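You operate a simulated robot arm through the tools that you are given. There is no shell and no other tool. Be economical: measure what you need, move in short steps, check, and stop when the job is done.

You run a simulated two-armed robot. Do the job below in one go: nothing can be reset, and whatever is moved stays where it is left.

## Task
Strip the meter: cover, seal, disc and brush out onto the cabinet top.
Fine: leave the wheel and lobed bar in, latch and hub knob open. The meter is the one in the grey holder on the cabinet top; leave the others be.
Where things are to end (x, y in the base frame): black cover within 0.06 m of [0.5, -0.53]; seal within 0.06 m of [0.49, -0.28]; blue disc within 0.06 m of [0.49, -0.28]; green brush within 0.06 m of [0.44, 0.28].

Only the result counts: the job must be done as asked and must still hold three seconds after the hand-in. Knocking over, shifting, dropping, spilling or breaking anything else fails it. Lids that push on must go on centred and level and be pressed home; caps that screw on are set level and turned clockwise until they are tight.

## Robot
Two 7-joint arms with fingered hands on one trunk, on a base that drives. Base frame: it is fixed to the floor where the robot stands at the start and does not move with it; the origin is under the middle of the robot, x ahead of it, y to its left, z up; the surface under the hand at the start is at about z = 0.9. Units: m, rad, N and s.
The left shoulder is at the start at [0.04, 0.146, 1.305], the right one opposite. With the tool pointing down near the work surface each hand reaches from about 0.26 to 0.7 m from the robot's upright axis, wherever it stands, measured 20 degrees to its own side. Places, roughly: dial knob of the row 10 meter [0.8, 0, 1.7]; dial knob of the row 13 meter [0.8, -0.3, 1.7]; dial knob of the row 8 meter [0.7, -0.1, 0.2]; green brush (2x8x3 cm) [0.6, -0.9, 0.1]; hub knob of the row 10 meter [0.8, 0.1, 1.6]; hub knob of the row 13 meter [0.8, -0.2, 1.6]; hub knob of the row 8 meter [0.6, 0, 0.2]; hub knob of the row 9 meter [0.6, 0, 1]; hub nut of the row 17 meter [0.6, -0.8, 0.2]; hub nut of the row 21 meter [0.8, -0.5, 1.5]; latch of the row 10 meter [0.7, 0, 1.5]; latch of the row 13 meter [0.7, -0.3, 1.5]; latch of the row 8 meter [0.6, -0.1, 0.2]; latch of the row 9 meter [0.5, -0.1, 1]; left latch of the row 17 meter [0.6, -0.7, 0.2]; left latch of the row 21 meter [0.7, -0.4, 1.6]. Payload 4 kg a hand.
The TCP of each hand is the grasp point between the finger pads, 0.026 m short of the fingertips. In the tool frame z runs along the fingers and y along their closing line. The gripper opens to 0.148 m. The gripper's body begins 0.073 m behind the TCP. The gripper is a hand of 3 fingers: y runs from the thumb to the fingers, the wrist lies at [0, 0, -0.224] in the tool frame, and closing takes about 1.5 s.
Orientation is that of the tool frame in the base frame, as a unit quaternion [x, y, z, w]. With the fingers straight down and closing along the base's y, the tool's x points along the base's -x, its y along +y and its z along -z.

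## Interface
- The arms move only by the tool step_arm. It takes "left_targets", "right_targets" or both (then of equal length, played together; a hand with none holds still); each is a list of rows, each a list of 3 entries, a list of its own where there are three numbers: the turn, a rotation vector about the base's x, y, z in units of 120 degrees (1.0 is 120 degrees), then the shift along the base's x, y, z in units of 100 mm (1.0 is 100 mm), then the gripper command, from -1 (fully open) to 1 (shut), values between in proportion. In form: [[[rx, ry, rz], [x, y, z], hand], ...]. A call has 1 to 12 rows; each row is the pose to reach, as a shift and turn from the pose commanded when the call began. A call with a number of a shift or a turn outside -1 to 1 is refused whole. A row lasts 0.2 s, in which the tool goes at most 0.05 m and 0.15 rad; a call with a longer step from one row to the next is refused whole, and so is a gripper value outside its range. Where a pose cannot be reached the arm comes as near as it can. A force on the tool above 40 N (or 10 N above the force at the start of the call, whichever is more), or a blocked arm, ends the call early, and 0.2 s more pass. Each finger travels about 0.108 m/s and halts on what it meets, pressing with about 30 N; the grip force reading is that of the motor and also rises with nothing between the fingers. The clock runs only during rows and for 0.2 s after the last one: add rows that repeat a pose to give the fingers time. It gives the time, the measured TCP pose, the force on the tool (base axes), the opening and the grip force at its end, in the units of the frame above (readings bear some noise), with the torque about the TCP (base axes, N m) and any sound that the robot's microphone picked up.
- Cameras (640 x 400 px; columns grow to the right, rows downward): "scene" is now at [0.1091, 0.0054, 1.5339]; the picture's right is [0.06, -1.00, 0.00], its down [-0.56, -0.03, -0.82] and it looks along [0.82, 0.05, -0.57] (base axes); focal length 252 px, centre (320, 200). "left" rides on the left gripper at [-0.068, -0.039, -0.09] in its tool frame; the picture's right is [0.50, -0.87, 0.00], its down [0.66, 0.38, -0.65] and it looks along [0.57, 0.33, 0.76] (tool axes); focal length 222 px, centre (320, 200). "right" rides on the right gripper at [0.068, -0.039, -0.09] in its tool frame; the picture's right is [0.50, 0.87, 0.00], its down [-0.66, 0.38, -0.65] and it looks along [-0.57, 0.33, 0.76] (tool axes); focal length 222 px, centre (320, 200). There is no depth. A picture from a camera that has moved, and an enlarged one, comes with that camera's place and axes in the base frame and with its lens.
- capture(camera): a new picture of that camera. It takes no simulated time.
- raise_lower(by): slides the trunk up (or, below 0, down) by that many m; the arms and the scene camera ride with it, the base frame stays. It gives what a move gives, with no picture.
- drive_base(legs): drives the robot by 1 to 6 legs, each [ahead, left, turn to the left] in m, m and rad, along the robot's own axes; the way and the turn of a leg run together, so that a leg with both is an arc; at most 1.5 m and 3.142 rad a leg. The arms and the cameras ride along, it lands a little off, and it stops where it bumps. It gives what a move gives.
- preshape(shape, hand): the hand has 3 fingers and takes this shape, open, in about a second: jaw (thumb against the fingers, like two jaws); tri (thumb and two fingers); tip (a fingertip pinch); poke (one finger out to press); point (the index stretched); flat (the hand flat); cup (the hand cupped); fist (a fist). The gripper value then closes the fingers along that shape, each until it touches; the sizes above hold for jaw. It gives what a move gives, with no picture.
- aim_head(pan, tilt): turns the head with the scene camera to pan (to the left, within 1.501 rad either way) and tilt (down, from -0.506 to 1.204), counted from straight ahead of the robot. It gives what a move gives.
- close_up(camera, box): a new picture of the part [left, top, right, bottom] of that camera's present view, enlarged. It takes no simulated time.
- job_done(): hands the job in; it is judged then, once.

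Go step by step. Nothing tells you exact positions but the pictures and the camera data: compare them with the known pose of the tool, close in by small moves and look again before you grip or let go. The budget is 120 turns and 92 pictures, counting those below and the enlarged ones. Unless the task says otherwise, let go and move clear before handing in.

The tools are called as name(argument=value, ...) on one line, values as JSON. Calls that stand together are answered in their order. step_arm: Moves the arms, as the interface text tells. Its arguments: {"type":"object","properties":{"left_targets":{"type":"array","items":{"type":"array"}},"right_targets":{"type":"array","items":{"type":"array"}}},"required":[]} The other tools are called the same way: raise_lower (by) slides the trunk up or down; preshape (shape, hand) gives the hand a shape; drive_base (legs) drives the base; aim_head (pan, tilt) turns the head that bears the scene camera; capture (camera) takes a picture; close_up (camera, box) takes an enlarged picture of a part of a camera's view; job_done () hands the job in.

At the start:

```text
clock: 0.0
left_tool_pos: [0.443, 0.086, 1.3635]
left_ee_rot: [0.0, 1.0, 0.0, 0.0]
left_contact_force: [0.6, 0.1, -0.8]
left_torque: [-0.01, 0.0, -0.01]
left_opening: 0.1478
left_finger_force: 0.0
left_shape: jaw
right_tool_pos: [0.4031, -0.2041, 1.377]
right_ee_rot: [0.001, 1.0, 0.001, 0.0]
right_contact_force: [0.5, 0.6, 0.2]
right_torque: [-0.01, 0.03, 0.01]
right_opening: 0.148
right_finger_force: 0.0
right_shape: jaw
trunk travel left (down, up): [-0.475, 0.031]
robot x, y, heading: [-0.0016, 0.0004, -0.001]
head pan, tilt: [0.059, 0.6]
```

scene: 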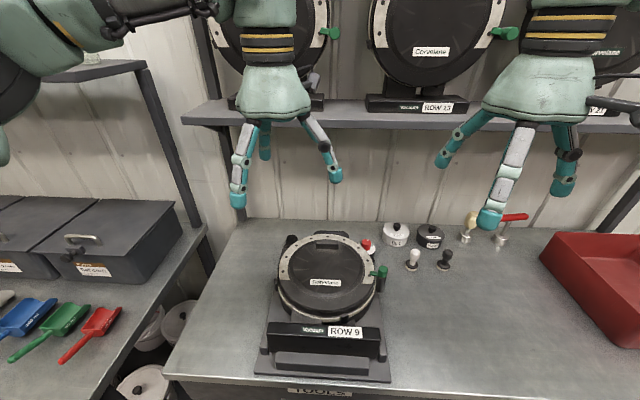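
right: 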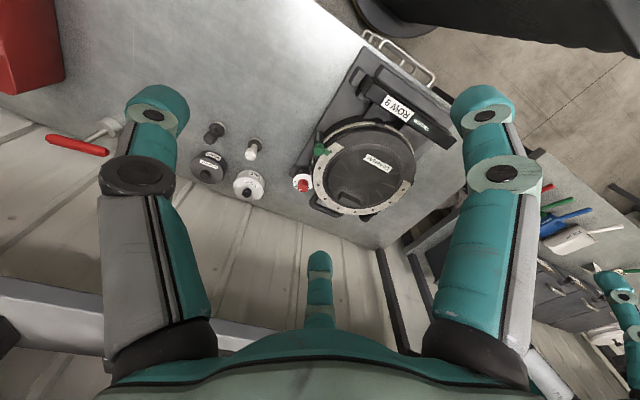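
left: 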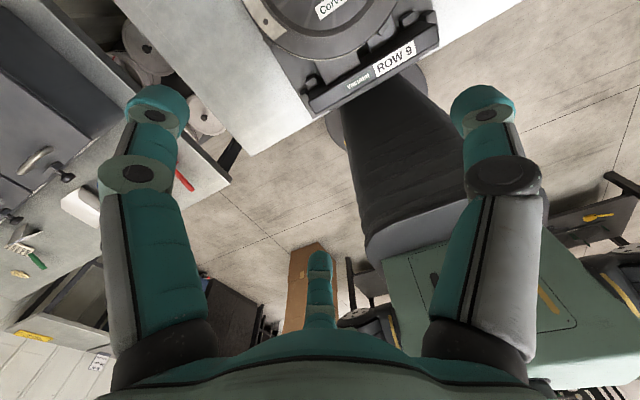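

The row 9 meter lies in a grey holder on the cabinet top at about [0.6, 0, 1]. I'll look closer before moving anything.

close_up(camera="scene", box=[240, 210, 420, 390])

close_up(camera="right", box=[180, 50, 470, 230])

```text
2.22 times, centred on (330, 300) of scene
camera zoom: at [0.1091, 0.0054, 1.5339], right [0.06, -1.0, 0.0], down [-0.56, -0.03, -0.82], along [0.82, 0.05, -0.57], focal length 560 px, centre (298, -22)
```

zoom: 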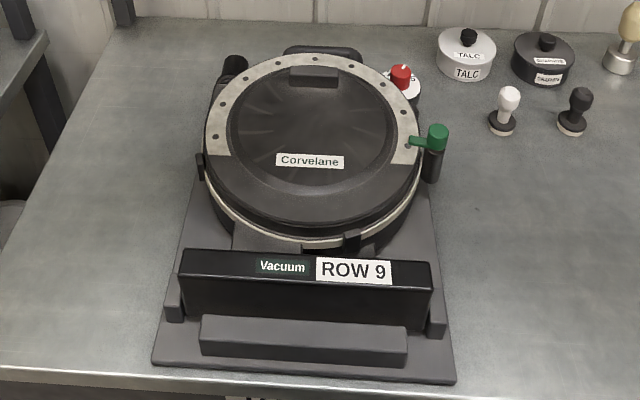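

```text
2.21 times, centred on (325, 140) of right
camera zoom: at [0.3353, -0.2445, 1.4689], right [-0.5, 0.87, 0.0], down [0.66, 0.38, 0.65], along [0.57, 0.33, -0.76], focal length 490 px, centre (309, 332)
```

zoom: 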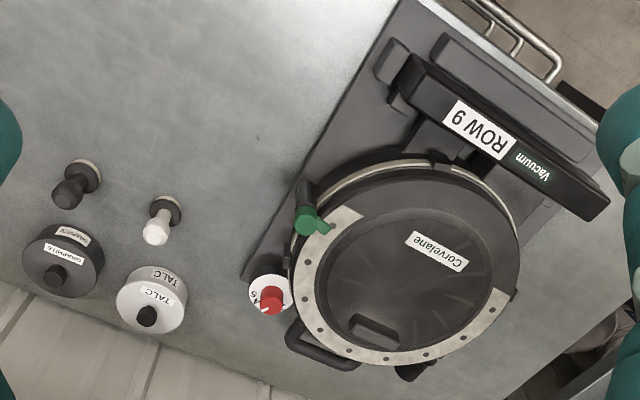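

The green latch knob is at about [0.55, -0.13, 1.01] and the cover centre near [0.53, 0.016]. I'll clear the left arm and bring the right hand closer to look.

step_arm(left_targets=[[[0, 0, 0], [0, 0.45, 0], -1], [[0, 0, 0], [0, 0.9, 0], -1]], right_targets=[[[0, 0, 0], [0, 0, -0.45], -1], [[0, 0, 0], [0, 0.3, -0.8], -1]])

step_arm(left_targets=[[[0, 0, 0], [0, 0.45, 0], -1], [[0, 0, 0], [0, 0.9, 0], -1]], right_targets=[[[0, 0, 0], [0, 0.3, -0.4], -1], [[0, 0, 0], [0, 0.6, -0.8], -1]])

capture(camera="right")

capture(camera="scene")

```text
clock: 0.6
left_tool_pos: [0.4445, 0.1796, 1.3644]
left_ee_rot: [0.001, 1.0, -0.002, -0.001]
left_contact_force: [-0.3, -0.2, 0.5]
left_torque: [0.0, 0.01, 0.03]
left_opening: 0.1481
left_finger_force: 0.0
left_shape: jaw
right_tool_pos: [0.4035, -0.171, 1.2989]
right_ee_rot: [0.0, 1.0, 0.0, 0.001]
right_contact_force: [-0.1, -0.2, 0.8]
right_torque: [-0.07, 0.0, 0.01]
right_opening: 0.1479
right_finger_force: 0.0
right_shape: jaw
trunk travel left (down, up): [-0.475, 0.031]
robot x, y, heading: [-0.0024, 0.0002, -0.002]
head pan, tilt: [0.059, 0.6]
```

```text
clock: 1.2
left_tool_pos: [0.4448, 0.2728, 1.3626]
left_ee_rot: [0.0, 1.0, -0.002, 0.0]
left_contact_force: [-0.3, 1.4, 0.1]
left_torque: [-0.05, -0.01, 0.01]
left_opening: 0.1477
left_finger_force: 0.2
left_shape: jaw
right_tool_pos: [0.4044, -0.1107, 1.2183]
right_ee_rot: [0.0, 1.0, 0.0, 0.0]
right_contact_force: [0.7, 0.3, 0.3]
right_torque: [-0.04, 0.0, 0.0]
right_opening: 0.1477
right_finger_force: 0.1
right_shape: jaw
trunk travel left (down, up): [-0.475, 0.031]
robot x, y, heading: [0.0002, 0.0049, 0.0]
head pan, tilt: [0.059, 0.6]
```

```text
86 pictures are left
camera right: at [0.3379, -0.15, 1.3091], right [-0.5, 0.87, 0.0], down [0.66, 0.38, 0.65], along [0.57, 0.32, -0.76], focal length 222 px, centre (320, 200)
```

right: 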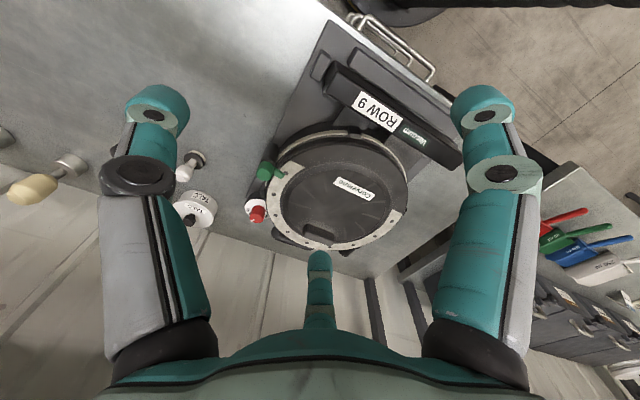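

```text
85 pictures are left
camera scene: at [0.1101, 0.0117, 1.5338], right [0.06, -1.0, 0.0], down [-0.56, -0.04, -0.82], along [0.82, 0.05, -0.57], focal length 252 px, centre (320, 200)
```

scene: 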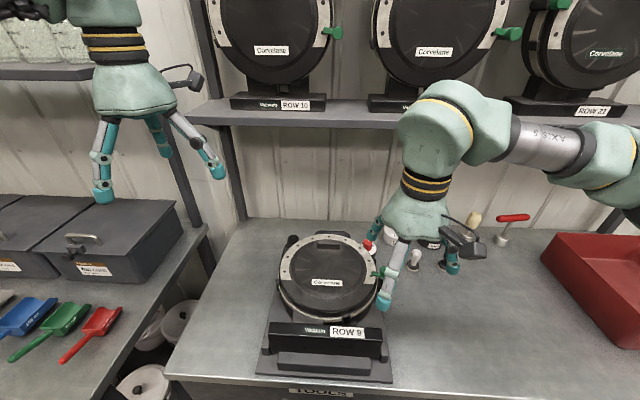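

Left arm is clear; I'll zoom on the meter from the right wrist and the shelf meters for how the latch and cover work.

close_up(camera="right", box=[240, 120, 420, 260])

close_up(camera="scene", box=[250, 215, 400, 390])

close_up(camera="scene", box=[200, 0, 420, 120])

```text
2.86 times, centred on (330, 190) of right
camera zoom: at [0.3379, -0.15, 1.3091], right [-0.5, 0.87, 0.0], down [0.66, 0.38, 0.65], along [0.57, 0.32, -0.76], focal length 635 px, centre (291, 229)
```

zoom: 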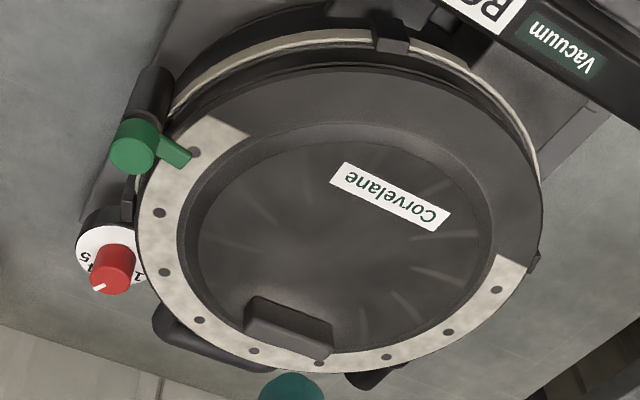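

```text
2.29 times, centred on (325, 302) of scene
camera zoom: at [0.1101, 0.0117, 1.5338], right [0.06, -1.0, 0.0], down [-0.56, -0.04, -0.82], along [0.82, 0.05, -0.57], focal length 576 px, centre (309, -34)
```

zoom: 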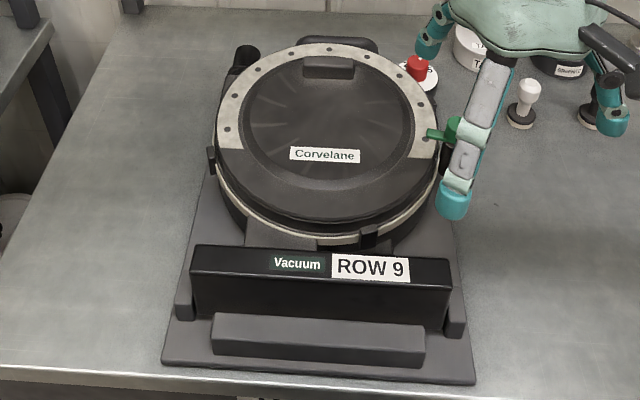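

```text
2.91 times, centred on (310, 60) of scene
camera zoom: at [0.1101, 0.0117, 1.5338], right [0.06, -1.0, 0.0], down [-0.56, -0.04, -0.82], along [0.82, 0.05, -0.57], focal length 733 px, centre (349, 607)
```

zoom: 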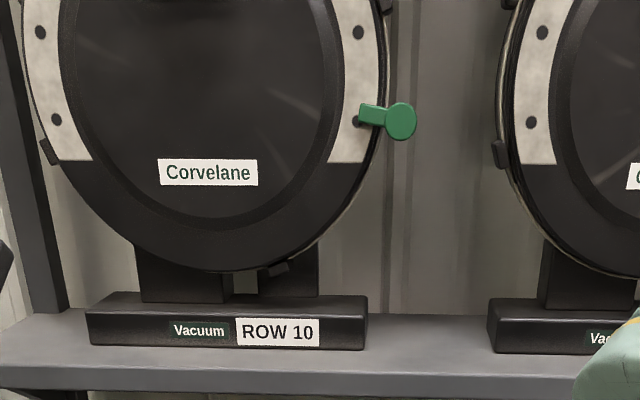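

The latch is a green knob with a tongue pointing over the cover rim (towards +y); the cover has a handle block at about [0.62, 0.015]. I'll turn the right hand 45°, half close it and bring it near the latch to see how the fingers sit.

step_arm(right_targets=[[[0, 0, 0.07], [0.2, -0.1, 0], -0.5], [[0, 0, 0.14], [0.4, -0.2, 0], 0], [[0, 0, 0.21], [0.6, -0.3, -0.1], 0.2], [[0, 0, 0.28], [0.8, -0.3, -0.2], 0.2], [[0, 0, 0.34], [0.95, -0.3, -0.3], 0.2], [[0, 0, 0.375], [1.0, -0.3, -0.4], 0.2], [[0, 0, 0.375], [1.0, -0.3, -0.4], 0.2]])

capture(camera="right")

close_up(camera="scene", box=[300, 150, 500, 310])

```text
clock: 2.8
left_tool_pos: [0.4434, 0.2662, 1.3634]
left_ee_rot: [-0.001, 1.0, 0.0, -0.001]
left_contact_force: [-0.1, 0.2, -0.4]
left_torque: [0.01, 0.03, 0.01]
left_opening: 0.1477
left_finger_force: 0.1
left_shape: jaw
right_tool_pos: [0.5032, -0.1455, 1.178]
right_ee_rot: [-0.382, 0.924, 0.0, -0.001]
right_contact_force: [0.3, 0.1, 0.4]
right_torque: [0.01, -0.01, 0.02]
right_opening: 0.0595
right_finger_force: 0.2
right_shape: jaw
trunk travel left (down, up): [-0.475, 0.031]
robot x, y, heading: [0.0012, 0.0032, -0.003]
head pan, tilt: [0.059, 0.6]
```

```text
81 pictures are left
camera right: at [0.483, -0.2219, 1.2684], right [-0.97, 0.26, 0.0], down [0.2, 0.73, 0.65], along [0.17, 0.63, -0.76], focal length 222 px, centre (320, 200)
```

right: 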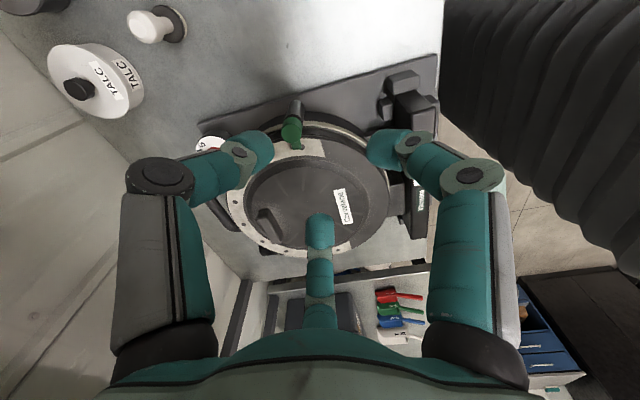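

```text
2.50 times, centred on (400, 230) of scene
camera zoom: at [0.1089, 0.0049, 1.5339], right [0.06, -1.0, 0.0], down [-0.56, -0.03, -0.83], along [0.82, 0.05, -0.56], focal length 630 px, centre (120, 125)
```

zoom: 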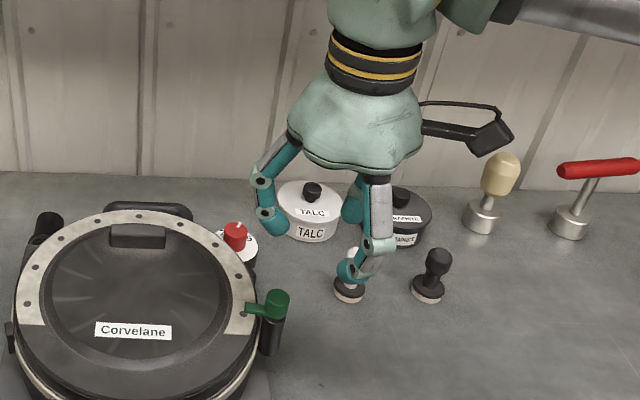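

The hand is a three-finger claw: at zero turn the thumb sits on -y and two fingers straddle +y, which would straddle the tongue. I put the knob at about [0.546, -0.129], top z≈1.025; I'll turn back and hover above it.

step_arm(right_targets=[[[0, 0, -0.07], [0.1, 0, 0], 0], [[0, 0, -0.14], [0.2, 0, 0], 0], [[0, 0, -0.21], [0.3, 0.1, -0.1], 0], [[0, 0, -0.28], [0.43, 0.15, -0.3], 0], [[0, 0, -0.34], [0.43, 0.15, -0.6], 0], [[0, 0, -0.375], [0.43, 0.15, -0.8], 0], [[0, 0, -0.375], [0.43, 0.15, -0.9], 0]])

capture(camera="right")

close_up(camera="scene", box=[320, 190, 440, 310])

```text
clock: 4.4
left_tool_pos: [0.4429, 0.2662, 1.3643]
left_ee_rot: [-0.001, 1.0, 0.001, 0.0]
left_contact_force: [0.2, -0.1, -0.4]
left_torque: [0.02, -0.01, 0.02]
left_opening: 0.1477
left_finger_force: 0.1
left_shape: jaw
right_tool_pos: [0.5455, -0.13, 1.0875]
right_ee_rot: [0.002, 1.0, 0.001, 0.0]
right_contact_force: [0.9, -1.1, 0.1]
right_torque: [-0.01, -0.01, 0.0]
right_opening: 0.0734
right_finger_force: 0.0
right_shape: jaw
trunk travel left (down, up): [-0.475, 0.031]
robot x, y, heading: [0.001, -0.0008, -0.001]
head pan, tilt: [0.059, 0.6]
```

```text
79 pictures are left
camera right: at [0.4785, -0.1693, 1.1783], right [-0.5, 0.87, 0.0], down [0.66, 0.38, 0.65], along [0.57, 0.33, -0.76], focal length 222 px, centre (320, 200)
```

right: 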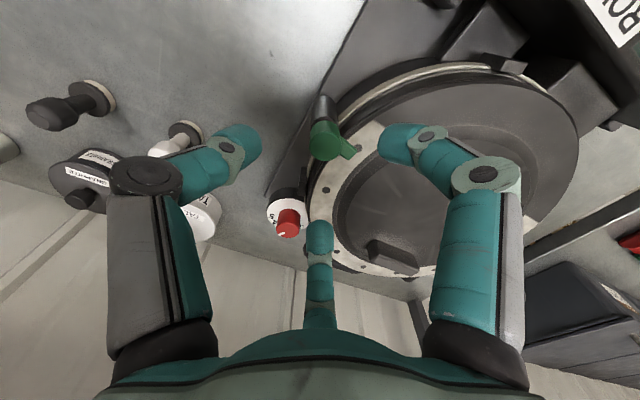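

```text
3.33 times, centred on (380, 250) of scene
camera zoom: at [0.1093, 0.0058, 1.5339], right [0.06, -1.0, 0.0], down [-0.56, -0.03, -0.82], along [0.82, 0.05, -0.57], focal length 840 px, centre (120, 33)
```

zoom: 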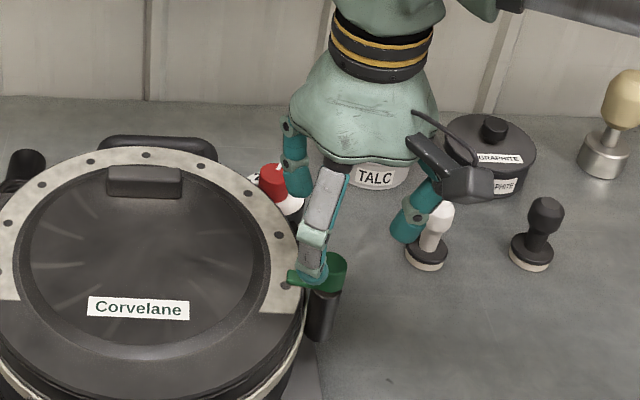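

Knob refined to about [0.5425, -0.123], top z≈1.02. I'll lower until the tips are just above the rim and close.

step_arm(right_targets=[[[0, 0, 0], [-0.03, 0.06, -0.3], 0], [[0, 0, 0], [-0.03, 0.06, -0.58], 0], [[0, 0, 0], [-0.03, 0.06, -0.58], 0.3], [[0, 0, 0], [-0.03, 0.06, -0.58], 0.6], [[0, 0, 0], [-0.03, 0.06, -0.58], 0.6], [[0, 0, 0], [-0.03, 0.06, -0.58], 0.8], [[0, 0, 0], [-0.03, 0.06, -0.58], 0.8]])

capture(camera="right")

close_up(camera="scene", box=[330, 210, 430, 310])

```text
clock: 5.5
left_tool_pos: [0.442, 0.2666, 1.3646]
left_ee_rot: [0.0, 1.0, 0.0, 0.001]
left_contact_force: [0.4, -0.3, 0.9]
left_torque: [0.01, 0.02, 0.03]
left_opening: 0.1478
left_finger_force: 0.0
left_shape: jaw
right_tool_pos: [0.5413, -0.122, 1.0341]
right_ee_rot: [0.0, 1.0, 0.005, -0.001]
right_contact_force: [-6.9, 1.4, 19.6]
right_torque: [0.3, 0.46, 0.07]
right_opening: 0.0324
right_finger_force: 0.0
right_shape: jaw
trunk travel left (down, up): [-0.475, 0.031]
robot x, y, heading: [0.0043, -0.003, -0.002]
head pan, tilt: [0.059, 0.6]
stopped in row 5 (right hand): the force on the tool passed its limit at 41 N (the readings are from after the stop); the commanded pose is now the measured one
```

```text
77 pictures are left
camera right: at [0.4748, -0.1617, 1.1248], right [-0.5, 0.87, 0.01], down [0.65, 0.37, 0.66], along [0.57, 0.33, -0.75], focal length 222 px, centre (320, 200)
```

right: 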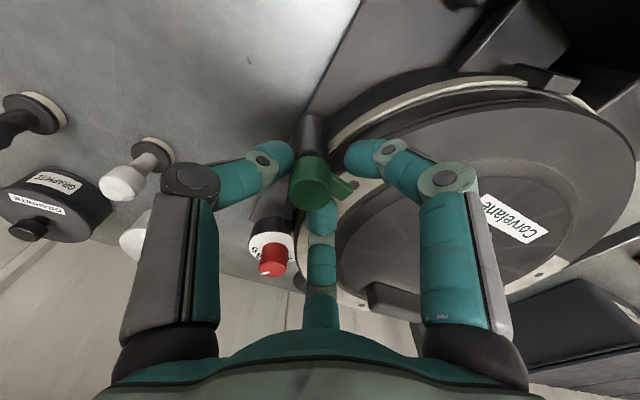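

```text
4.00 times, centred on (380, 260) of scene
camera zoom: at [0.1078, 0.0051, 1.5338], right [0.06, -1.0, 0.0], down [-0.56, -0.03, -0.83], along [0.82, 0.05, -0.56], focal length 1008 px, centre (80, -40)
```

zoom: 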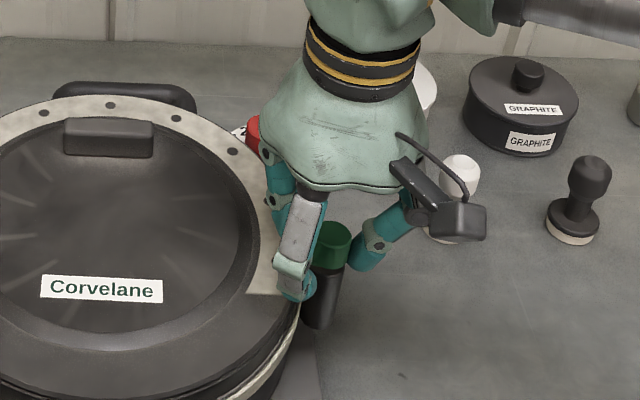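

A tip met the rim while closing. The knob top is in fact at about z 1.031 and y -0.128; I'll raise 7 mm, shift over and close again.

step_arm(right_targets=[[[0, 0, 0], [0.0, 0, 0.1], 0.2], [[0, 0, 0], [0.01, -0.06, 0.1], 0.2], [[0, 0, 0], [0.01, -0.06, 0.08], 0.5], [[0, 0, 0], [0.01, -0.06, 0.08], 0.7], [[0, 0, 0], [0.01, -0.06, 0.08], 0.8], [[0, 0, 0], [0.01, -0.06, 0.08], 0.9], [[0, 0, 0], [0.01, -0.06, 0.08], 1], [[0, 0, 0], [0.01, -0.06, 0.08], 1]])

capture(camera="right")

```text
clock: 7.3
left_tool_pos: [0.444, 0.2672, 1.3641]
left_ee_rot: [-0.001, 1.0, -0.001, 0.0]
left_contact_force: [-0.1, 0.2, 0.8]
left_torque: [-0.02, 0.01, 0.0]
left_opening: 0.1479
left_finger_force: 0.0
left_shape: jaw
right_tool_pos: [0.5442, -0.1277, 1.0384]
right_ee_rot: [0.0, 1.0, 0.002, 0.0]
right_contact_force: [-0.1, -0.7, 0.0]
right_torque: [-0.04, -0.02, 0.0]
right_opening: 0.017
right_finger_force: 30.1
right_shape: jaw
trunk travel left (down, up): [-0.475, 0.031]
robot x, y, heading: [-0.0006, 0.0027, 0.001]
head pan, tilt: [0.059, 0.6]
```

```text
75 pictures are left
camera right: at [0.4769, -0.1685, 1.13], right [-0.5, 0.87, 0.01], down [0.66, 0.37, 0.65], along [0.57, 0.33, -0.76], focal length 222 px, centre (320, 200)
```

right: 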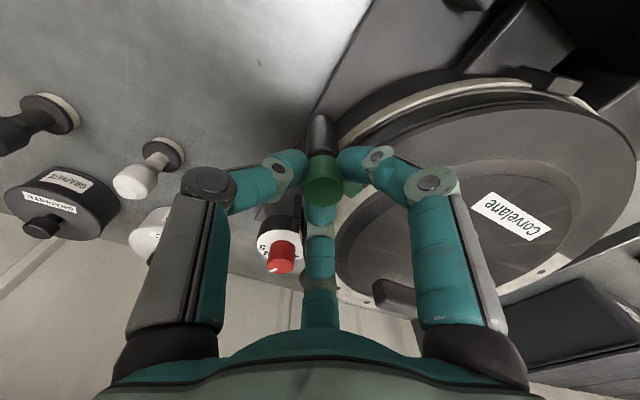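

The knob is held with 30 N. I'll turn it counter-clockwise and watch the torque.

step_arm(right_targets=[[[0, 0, 0.07], [0, 0, 0], 1], [[0, 0, 0.14], [0, 0, 0], 1], [[0, 0, 0.21], [0, 0, 0], 1], [[0, 0, 0.28], [0, 0, 0], 1]])

capture(camera="right")

```text
clock: 8.3
left_tool_pos: [0.444, 0.2664, 1.364]
left_ee_rot: [-0.001, 1.0, 0.0, -0.001]
left_contact_force: [-0.4, 0.3, -0.3]
left_torque: [0.01, -0.02, 0.02]
left_opening: 0.1476
left_finger_force: 0.0
left_shape: jaw
right_tool_pos: [0.5438, -0.129, 1.0401]
right_ee_rot: [-0.29, 0.957, 0.002, -0.001]
right_contact_force: [-0.4, -1.4, -0.4]
right_torque: [-0.13, -0.1, -0.1]
right_opening: 0.0156
right_finger_force: 30.1
right_shape: jaw
trunk travel left (down, up): [-0.475, 0.031]
robot x, y, heading: [0.0026, -0.0001, -0.001]
head pan, tilt: [0.059, 0.6]
```

```text
74 pictures are left
camera right: at [0.5099, -0.1996, 1.1303], right [-0.9, 0.44, 0.01], down [0.34, 0.68, 0.66], along [0.29, 0.59, -0.76], focal length 222 px, centre (320, 200)
```

right: 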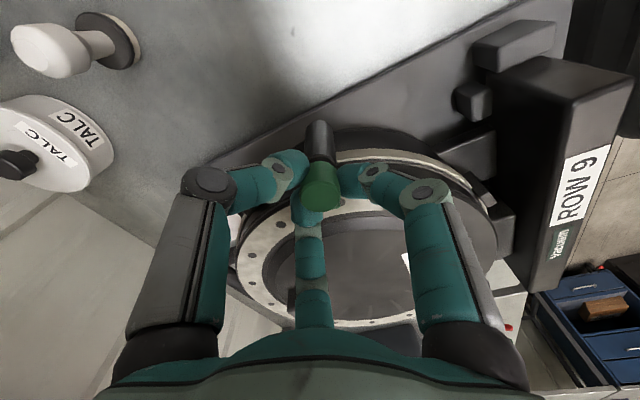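

It turns with little torque. Continuing.

step_arm(right_targets=[[[0, 0, 0.07], [0, 0, 0], 1], [[0, 0, 0.14], [0, 0, 0], 1], [[0, 0, 0.21], [0, 0, 0], 1], [[0, 0, 0.28], [0, 0, 0], 1], [[0, 0, 0.35], [0, 0, 0], 1], [[0, 0, 0.42], [0, 0, 0], 1], [[0, 0, 0.49], [0, 0, 0], 1]])

capture(camera="right")

close_up(camera="scene", box=[330, 210, 430, 310])

```text
clock: 9.9
left_tool_pos: [0.4468, 0.2658, 1.3637]
left_ee_rot: [-0.002, 1.0, 0.001, -0.001]
left_contact_force: [0.7, -0.4, 0.1]
left_torque: [0.02, 0.0, 0.01]
left_opening: 0.148
left_finger_force: 0.1
left_shape: jaw
right_tool_pos: [0.5461, -0.1286, 1.0386]
right_ee_rot: [0.721, -0.693, -0.001, 0.003]
right_contact_force: [7.8, -7.4, 0.5]
right_torque: [-0.47, -0.41, -0.43]
right_opening: 0.0121
right_finger_force: 30.2
right_shape: jaw
trunk travel left (down, up): [-0.475, 0.031]
robot x, y, heading: [0.0005, -0.0026, -0.001]
head pan, tilt: [0.059, 0.6]
```

```text
73 pictures are left
camera right: at [0.5883, -0.1961, 1.1297], right [-0.84, -0.54, 0.0], down [-0.4, 0.64, 0.66], along [-0.35, 0.55, -0.76], focal length 222 px, centre (320, 200)
```

right: 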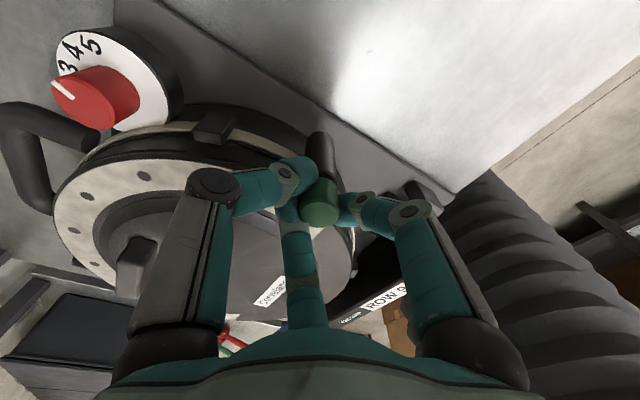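

```text
4.00 times, centred on (380, 260) of scene
camera zoom: at [0.111, 0.004, 1.5337], right [0.06, -1.0, 0.0], down [-0.57, -0.03, -0.82], along [0.82, 0.05, -0.57], focal length 1008 px, centre (80, -40)
```

zoom: 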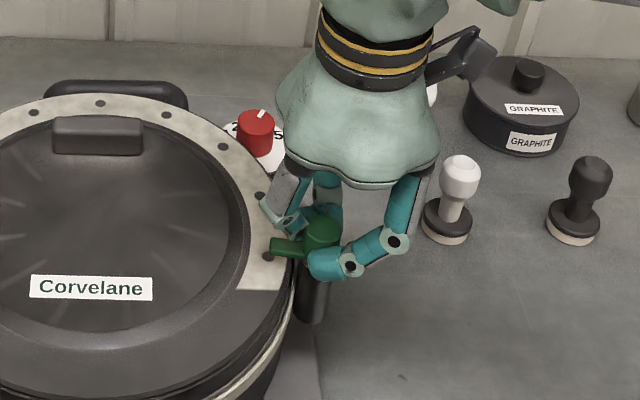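

The tongue did not move, so the fingers slipped: counter-clockwise looks blocked. I'll turn clockwise from here.

step_arm(right_targets=[[[0, 0, -0.07], [0, 0, 0], 1], [[0, 0, -0.14], [0, 0, 0], 1], [[0, 0, -0.21], [0, 0, 0], 1], [[0, 0, -0.28], [0, 0, 0], 1], [[0, 0, -0.35], [0, 0, 0], 1], [[0, 0, -0.42], [0, 0, 0], 1]])

close_up(camera="scene", box=[330, 210, 430, 310])

```text
clock: 11.3
left_tool_pos: [0.4441, 0.2655, 1.365]
left_ee_rot: [-0.001, 1.0, 0.001, 0.0]
left_contact_force: [0.4, -0.2, 0.2]
left_torque: [0.01, 0.01, 0.0]
left_opening: 0.1481
left_finger_force: 0.0
left_shape: jaw
right_tool_pos: [0.5429, -0.129, 1.038]
right_ee_rot: [-0.357, 0.934, 0.004, -0.002]
right_contact_force: [-2.9, -6.0, 0.3]
right_torque: [-0.35, 0.03, 0.06]
right_opening: 0.0118
right_finger_force: 30.2
right_shape: jaw
trunk travel left (down, up): [-0.475, 0.031]
robot x, y, heading: [0.0019, -0.001, 0.004]
head pan, tilt: [0.059, 0.6]
```

```text
4.00 times, centred on (380, 260) of scene
camera zoom: at [0.1086, 0.0043, 1.5339], right [0.06, -1.0, 0.0], down [-0.56, -0.03, -0.83], along [0.82, 0.05, -0.56], focal length 1008 px, centre (80, -40)
```

zoom: 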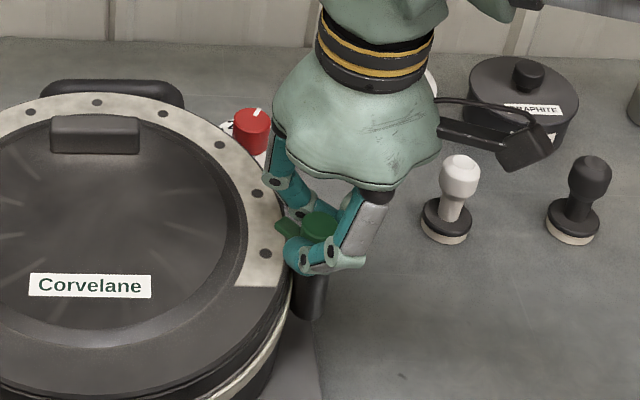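

Now the tongue turns clockwise with the hand. Continuing clockwise.

step_arm(right_targets=[[[0, 0, -0.07], [0, 0, 0], 1], [[0, 0, -0.14], [0, 0, 0], 1], [[0, 0, -0.21], [0, 0, 0], 1], [[0, 0, -0.28], [0, 0, 0], 1], [[0, 0, -0.35], [0, 0, 0], 1], [[0, 0, -0.42], [0, 0, 0], 1], [[0, 0, -0.49], [0, 0, 0], 1], [[0, 0, -0.56], [0, 0, 0], 1]])

close_up(camera="scene", box=[330, 210, 430, 310])

```text
clock: 13.1
left_tool_pos: [0.4402, 0.2681, 1.3643]
left_ee_rot: [-0.001, 1.0, 0.0, 0.0]
left_contact_force: [0.3, -1.2, 0.2]
left_torque: [0.04, -0.02, 0.01]
left_opening: 0.148
left_finger_force: 0.1
left_shape: jaw
right_tool_pos: [0.5417, -0.1253, 1.0403]
right_ee_rot: [0.218, 0.976, 0.003, -0.002]
right_contact_force: [-18.7, 7.8, -12.8]
right_torque: [0.06, 0.37, 0.11]
right_opening: 0.0124
right_finger_force: 30.1
right_shape: jaw
trunk travel left (down, up): [-0.475, 0.031]
robot x, y, heading: [-0.0003, -0.002, -0.001]
head pan, tilt: [0.059, 0.6]
```

```text
4.00 times, centred on (380, 260) of scene
camera zoom: at [0.1065, 0.0068, 1.5341], right [0.06, -1.0, 0.0], down [-0.56, -0.03, -0.83], along [0.82, 0.05, -0.56], focal length 1008 px, centre (80, -40)
```

zoom: 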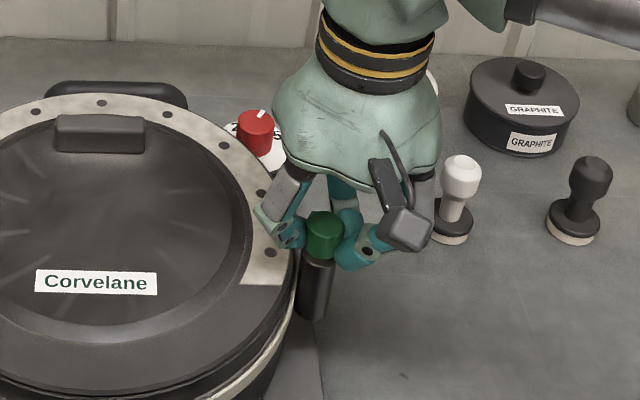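

The tongue seems turned away to +x now. I'll open, rise and check.

step_arm(right_targets=[[[0, 0, 0], [0, 0, 0], 0.4], [[0, 0, 0], [0, 0, 0], 0], [[0, 0, 0], [0, 0, 0], -0.3], [[0, 0, 0], [0, 0, 0.4], -0.3], [[0, 0, 0], [0, 0, 0.8], -0.3], [[0, 0, 0], [0, 0, 1], -0.3]])

close_up(camera="scene", box=[330, 210, 430, 310])

capture(camera="right")

```text
clock: 14.5
left_tool_pos: [0.4425, 0.2661, 1.3642]
left_ee_rot: [0.0, 1.0, 0.0, 0.0]
left_contact_force: [0.9, 0.0, 0.2]
left_torque: [0.0, 0.01, 0.02]
left_opening: 0.148
left_finger_force: 0.1
left_shape: jaw
right_tool_pos: [0.5442, -0.1272, 1.14]
right_ee_rot: [0.218, 0.976, 0.002, 0.0]
right_contact_force: [-0.2, -0.5, 0.2]
right_torque: [0.02, 0.02, 0.0]
right_opening: 0.0956
right_finger_force: 0.1
right_shape: jaw
trunk travel left (down, up): [-0.475, 0.031]
robot x, y, heading: [-0.0002, 0.0023, -0.001]
head pan, tilt: [0.059, 0.6]
```

```text
4.00 times, centred on (380, 260) of scene
camera zoom: at [0.1084, 0.0057, 1.5339], right [0.06, -1.0, 0.0], down [-0.56, -0.03, -0.83], along [0.82, 0.05, -0.56], focal length 1008 px, centre (80, -40)
```

zoom: 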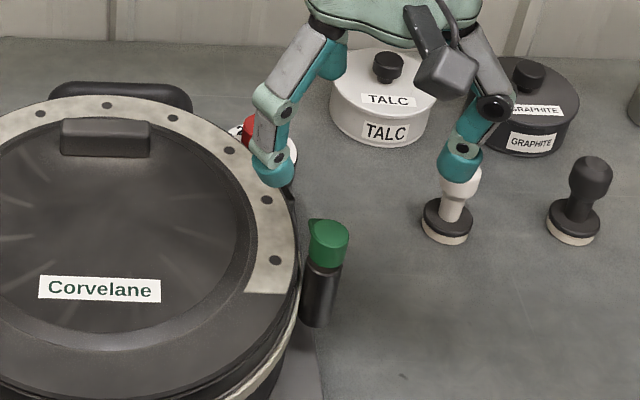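

```text
68 pictures are left
camera right: at [0.4661, -0.1355, 1.2313], right [-0.08, 1.0, 0.0], down [0.75, 0.06, 0.66], along [0.65, 0.06, -0.75], focal length 222 px, centre (320, 200)
```

right: 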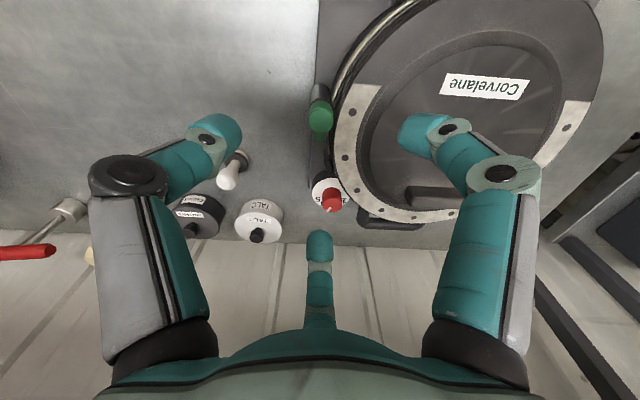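

The latch is open, its tongue pointing to +x. The cover handle is a block about 6 cm long (along y) at [0.613, 0.02], top z≈1.045; I'll turn the right hand to close along x and hover over it.

step_arm(right_targets=[[[0, 0, -0.07], [0.2, 0.3, 0], 0], [[0, 0, -0.14], [0.4, 0.6, 0], 0], [[0, 0, -0.21], [0.6, 0.9, 0], 0], [[0, 0, -0.28], [0.69, 1, 0], 0], [[0, 0, -0.35], [0.69, 1, 0], 0], [[0, 0, -0.42], [0.69, 1, 0], 0], [[0, 0, -0.49], [0.69, 1, 0], 0], [[0, 0, -0.54], [0.69, 1, 0], 0]])

step_arm(right_targets=[[[0, 0, 0], [0, 0.47, 0], 0], [[0, 0, 0], [0, 0.47, -0.2], 0], [[0, 0, 0], [0, 0.47, -0.4], 0]])

close_up(camera="scene", box=[260, 190, 420, 310])

capture(camera="right")

```text
clock: 16.3
left_tool_pos: [0.4444, 0.266, 1.3629]
left_ee_rot: [-0.002, 1.0, 0.0, -0.001]
left_contact_force: [-0.3, -0.2, 0.8]
left_torque: [0.01, 0.02, 0.0]
left_opening: 0.1479
left_finger_force: 0.1
left_shape: jaw
right_tool_pos: [0.6155, -0.0278, 1.1399]
right_ee_rot: [0.707, 0.707, -0.001, 0.0]
right_contact_force: [-0.6, -0.1, -0.6]
right_torque: [0.03, 0.0, 0.01]
right_opening: 0.0744
right_finger_force: 0.0
right_shape: jaw
trunk travel left (down, up): [-0.475, 0.031]
robot x, y, heading: [0.0019, -0.0015, -0.002]
head pan, tilt: [0.059, 0.6]
```

```text
clock: 17.1
left_tool_pos: [0.4442, 0.265, 1.3637]
left_ee_rot: [0.0, 1.0, -0.001, 0.0]
left_contact_force: [-0.7, -0.2, 1.1]
left_torque: [0.02, 0.01, 0.0]
left_opening: 0.1478
left_finger_force: 0.1
left_shape: jaw
right_tool_pos: [0.6314, 0.0191, 1.1037]
right_ee_rot: [0.706, 0.708, 0.0, 0.001]
right_contact_force: [0.1, -0.6, -0.2]
right_torque: [0.01, 0.03, -0.04]
right_opening: 0.0744
right_finger_force: 0.1
right_shape: jaw
right hand out of reach, approached as far as the arm can: row 1, 2, 3
trunk travel left (down, up): [-0.475, 0.031]
robot x, y, heading: [-0.0034, -0.001, 0.001]
head pan, tilt: [0.059, 0.6]
```

```text
3.33 times, centred on (340, 250) of scene
camera zoom: at [0.1095, 0.0037, 1.5338], right [0.06, -1.0, 0.0], down [-0.56, -0.03, -0.82], along [0.82, 0.05, -0.57], focal length 840 px, centre (253, 33)
```

zoom: 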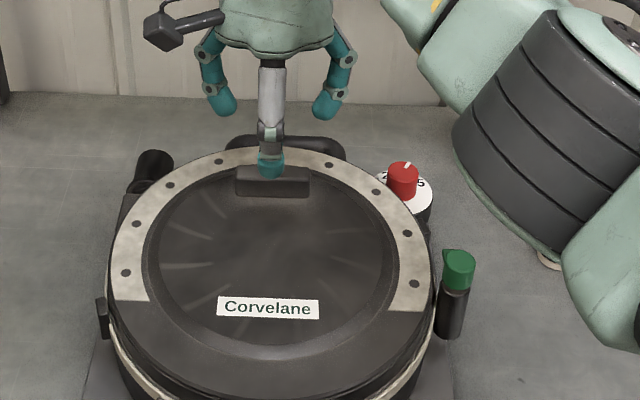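

```text
66 pictures are left
camera right: at [0.5927, 0.0851, 1.1944], right [0.87, 0.5, 0.0], down [0.38, -0.66, 0.65], along [0.33, -0.57, -0.76], focal length 222 px, centre (320, 200)
```

right: 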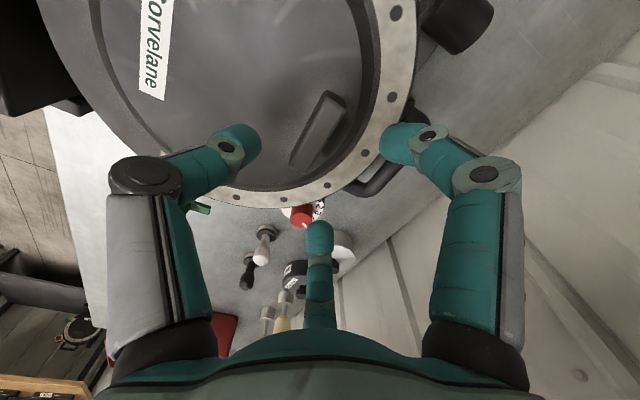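

The right arm is at its reach limit there. I'll drive the robot 0.1 m to the left for better reach; handle re-estimated at [0.622, 0.021], top z≈1.033.

drive_base(legs=[[0.0, 0.1, 0]])

step_arm(right_targets=[[[0, 0, 0], [0, -0.45, 0], 0], [[0, 0, 0], [-0.03, -1.0, 0], 0], [[0, 0, 0], [-0.03, -1, 0], 0]])

close_up(camera="scene", box=[300, 180, 460, 300])

capture(camera="right")

```text
clock: 18.3
left_tool_pos: [0.4442, 0.3591, 1.3654]
left_ee_rot: [0.001, 1.0, 0.002, 0.001]
left_contact_force: [0.2, 0.0, 0.6]
left_torque: [0.05, -0.01, -0.04]
left_opening: 0.1479
left_finger_force: 0.1
left_shape: jaw
right_tool_pos: [0.6324, 0.1129, 1.103]
right_ee_rot: [0.707, 0.707, 0.003, 0.0]
right_contact_force: [-1.3, -0.9, 0.5]
right_torque: [0.08, 0.02, 0.02]
right_opening: 0.0743
right_finger_force: 0.1
right_shape: jaw
trunk travel left (down, up): [-0.475, 0.031]
robot x, y, heading: [0.0025, 0.0963, -0.007]
head pan, tilt: [0.059, 0.6]
```

```text
refused: row 2 steps farther than a row can; nothing moved
```

```text
3.33 times, centred on (380, 240) of scene
camera zoom: at [0.1089, 0.098, 1.5339], right [0.06, -1.0, 0.0], down [-0.56, -0.03, -0.83], along [0.82, 0.05, -0.56], focal length 840 px, centre (120, 67)
```

zoom: 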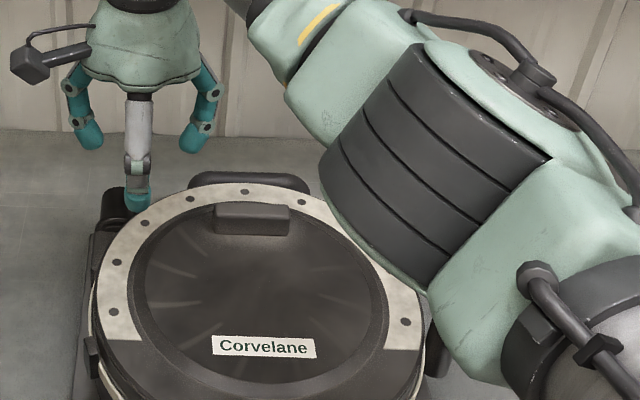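

```text
64 pictures are left
camera right: at [0.5925, 0.1795, 1.195], right [0.87, 0.5, 0.0], down [0.38, -0.66, 0.65], along [0.33, -0.56, -0.76], focal length 222 px, centre (320, 200)
```

right: 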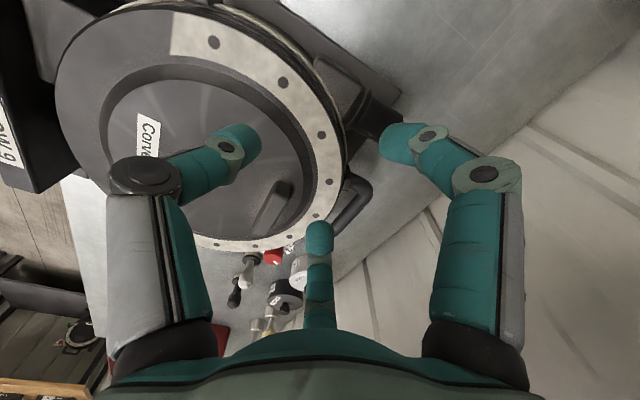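

Handle now measured at about [0.628, 0.017], top z≈1.03. Moving over it and lowering partway.

step_arm(right_targets=[[[0, 0, 0], [0, -0.45, 0], 0], [[0, 0, 0], [-0.04, -0.94, 0], 0], [[0, 0, 0], [-0.04, -0.95, -0.3], 0], [[0, 0, 0], [-0.04, -0.95, -0.3], 0]])

close_up(camera="scene", box=[320, 190, 440, 280])

capture(camera="right")

```text
clock: 19.3
left_tool_pos: [0.4424, 0.3652, 1.3645]
left_ee_rot: [0.0, 1.0, -0.001, 0.0]
left_contact_force: [0.7, 0.7, 0.0]
left_torque: [-0.03, -0.04, -0.01]
left_opening: 0.1479
left_finger_force: 0.0
left_shape: jaw
right_tool_pos: [0.6284, 0.0241, 1.0744]
right_ee_rot: [0.707, 0.708, -0.001, 0.0]
right_contact_force: [0.8, 0.7, -0.8]
right_torque: [0.03, -0.02, 0.0]
right_opening: 0.0741
right_finger_force: 0.1
right_shape: jaw
trunk travel left (down, up): [-0.475, 0.031]
robot x, y, heading: [0.0009, 0.0985, 0.004]
head pan, tilt: [0.059, 0.6]
```

```text
4.44 times, centred on (380, 235) of scene
camera zoom: at [0.1092, 0.1061, 1.5339], right [0.06, -1.0, 0.0], down [-0.56, -0.03, -0.82], along [0.82, 0.05, -0.57], focal length 1119 px, centre (53, 44)
```

zoom: 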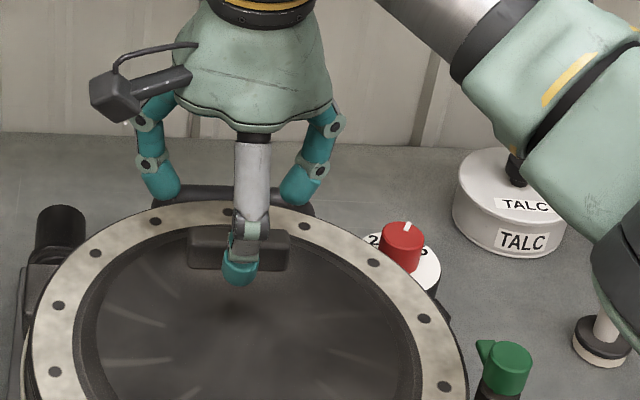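

```text
62 pictures are left
camera right: at [0.5889, 0.0909, 1.1657], right [0.86, 0.5, 0.0], down [0.38, -0.65, 0.65], along [0.33, -0.57, -0.76], focal length 222 px, centre (320, 200)
```

right: 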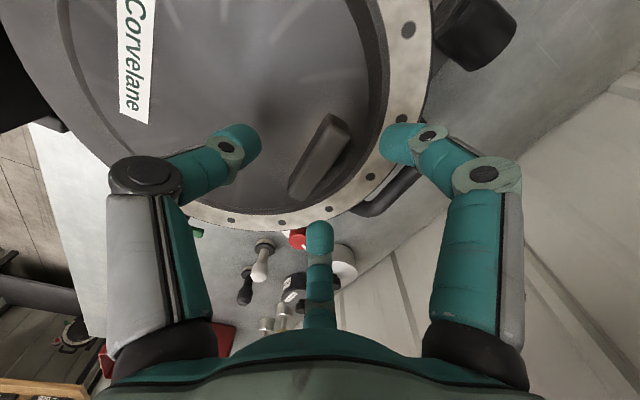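

Alignment looks good. Lowering gently until the tips are near the cover.

step_arm(right_targets=[[[0, 0, 0], [0, 0, -0.15], 0], [[0, 0, 0], [0, 0, -0.22], 0], [[0, 0, 0], [0, 0, -0.27], 0], [[0, 0, 0], [0, 0, -0.27], 0]])

close_up(camera="scene", box=[320, 190, 440, 280])

```text
clock: 20.3
left_tool_pos: [0.4438, 0.364, 1.3647]
left_ee_rot: [0.001, 1.0, -0.001, 0.0]
left_contact_force: [-0.4, 0.0, -0.4]
left_torque: [-0.03, 0.0, 0.0]
left_opening: 0.148
left_finger_force: 0.0
left_shape: jaw
right_tool_pos: [0.6325, 0.0219, 1.0479]
right_ee_rot: [0.705, 0.709, -0.002, -0.002]
right_contact_force: [0.1, 0.6, 0.1]
right_torque: [-0.02, 0.0, 0.03]
right_opening: 0.0743
right_finger_force: 0.2
right_shape: jaw
right hand out of reach, approached as far as the arm can: row 2, 3, 4
trunk travel left (down, up): [-0.475, 0.031]
robot x, y, heading: [0.0007, 0.0994, -0.0]
head pan, tilt: [0.059, 0.6]
```

```text
4.44 times, centred on (380, 235) of scene
camera zoom: at [0.1089, 0.1044, 1.5339], right [0.06, -1.0, 0.0], down [-0.56, -0.03, -0.82], along [0.82, 0.05, -0.57], focal length 1119 px, centre (53, 44)
```

zoom: 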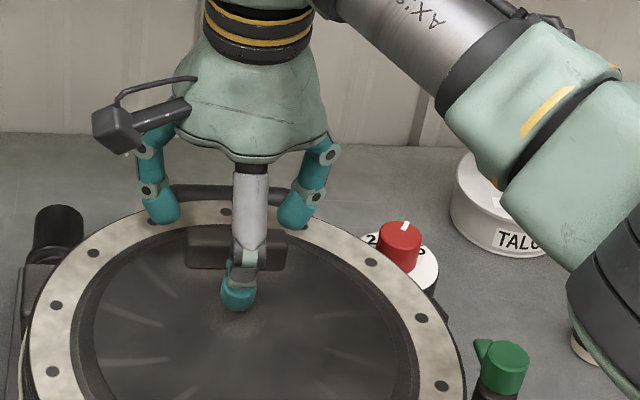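

Close enough to the handle; closing the fingers on it.

step_arm(right_targets=[[[0, 0, 0], [0, 0, 0], 0.3], [[0, 0, 0], [0, 0, 0], 0.6], [[0, 0, 0], [0, 0, 0], 0.8], [[0, 0, 0], [0, 0, 0], 1], [[0, 0, 0], [0, 0, 0], 1], [[0, 0, 0], [0, 0, 0], 1]])

close_up(camera="scene", box=[320, 190, 440, 280])

capture(camera="right")

```text
clock: 21.7
left_tool_pos: [0.4444, 0.3637, 1.364]
left_ee_rot: [0.001, 1.0, 0.0, 0.0]
left_contact_force: [0.7, 0.7, -0.4]
left_torque: [0.03, 0.01, 0.05]
left_opening: 0.148
left_finger_force: 0.1
left_shape: jaw
right_tool_pos: [0.6322, 0.0217, 1.0471]
right_ee_rot: [0.706, 0.708, -0.002, -0.002]
right_contact_force: [-2.4, -0.5, -0.7]
right_torque: [0.01, 0.16, 0.04]
right_opening: 0.0173
right_finger_force: 30.4
right_shape: jaw
trunk travel left (down, up): [-0.475, 0.031]
robot x, y, heading: [0.004, 0.0952, -0.0]
head pan, tilt: [0.059, 0.6]
```

```text
4.44 times, centred on (380, 235) of scene
camera zoom: at [0.1091, 0.1041, 1.5339], right [0.06, -1.0, 0.0], down [-0.56, -0.03, -0.82], along [0.82, 0.05, -0.57], focal length 1119 px, centre (53, 44)
```

zoom: 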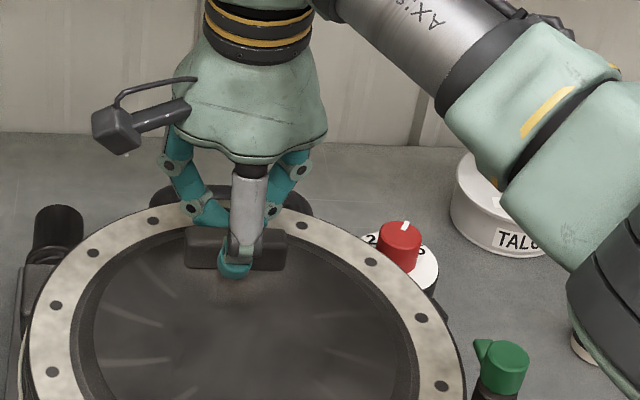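

```text
59 pictures are left
camera right: at [0.5939, 0.0875, 1.1393], right [0.86, 0.5, 0.0], down [0.38, -0.65, 0.65], along [0.32, -0.57, -0.76], focal length 222 px, centre (320, 200)
```

right: 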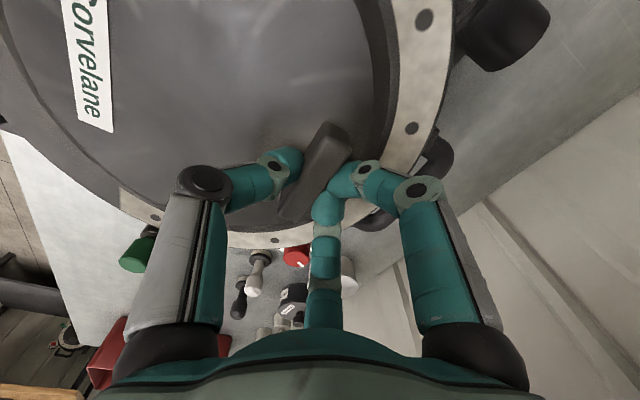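

The handle is gripped. Lifting slowly.

step_arm(right_targets=[[[0, 0, 0], [0, 0, 0.05], 1], [[0, 0, 0], [0, 0, 0.12], 1], [[0, 0, 0], [0, 0, 0.2], 1], [[0, 0, 0], [0, 0, 0.3], 1], [[0, 0, 0], [0, 0, 0.3], 1]])

capture(camera="scene")

```text
clock: 22.9
left_tool_pos: [0.4445, 0.3642, 1.3631]
left_ee_rot: [0.0, 1.0, -0.001, 0.0]
left_contact_force: [0.6, -0.2, -0.2]
left_torque: [0.01, 0.0, 0.0]
left_opening: 0.1479
left_finger_force: 0.2
left_shape: jaw
right_tool_pos: [0.6326, 0.0212, 1.0783]
right_ee_rot: [0.707, 0.707, 0.0, 0.001]
right_contact_force: [-0.5, 0.0, -3.1]
right_torque: [-0.02, -0.2, 0.0]
right_opening: 0.0166
right_finger_force: 30.3
right_shape: jaw
trunk travel left (down, up): [-0.475, 0.031]
robot x, y, heading: [0.0017, 0.1017, -0.005]
head pan, tilt: [0.059, 0.6]
```

```text
58 pictures are left
camera scene: at [0.1093, 0.1042, 1.5339], right [0.06, -1.0, 0.0], down [-0.56, -0.03, -0.82], along [0.82, 0.05, -0.57], focal length 252 px, centre (320, 200)
```

scene: 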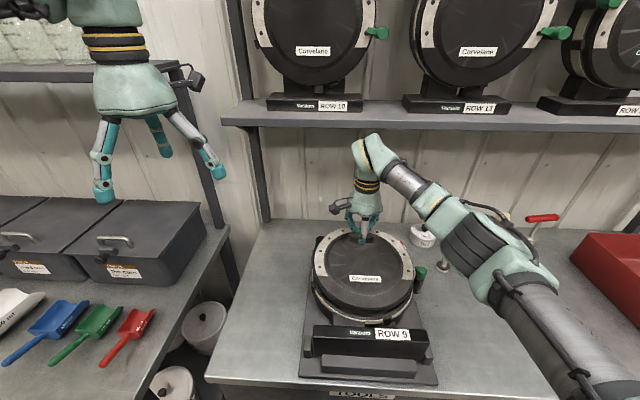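

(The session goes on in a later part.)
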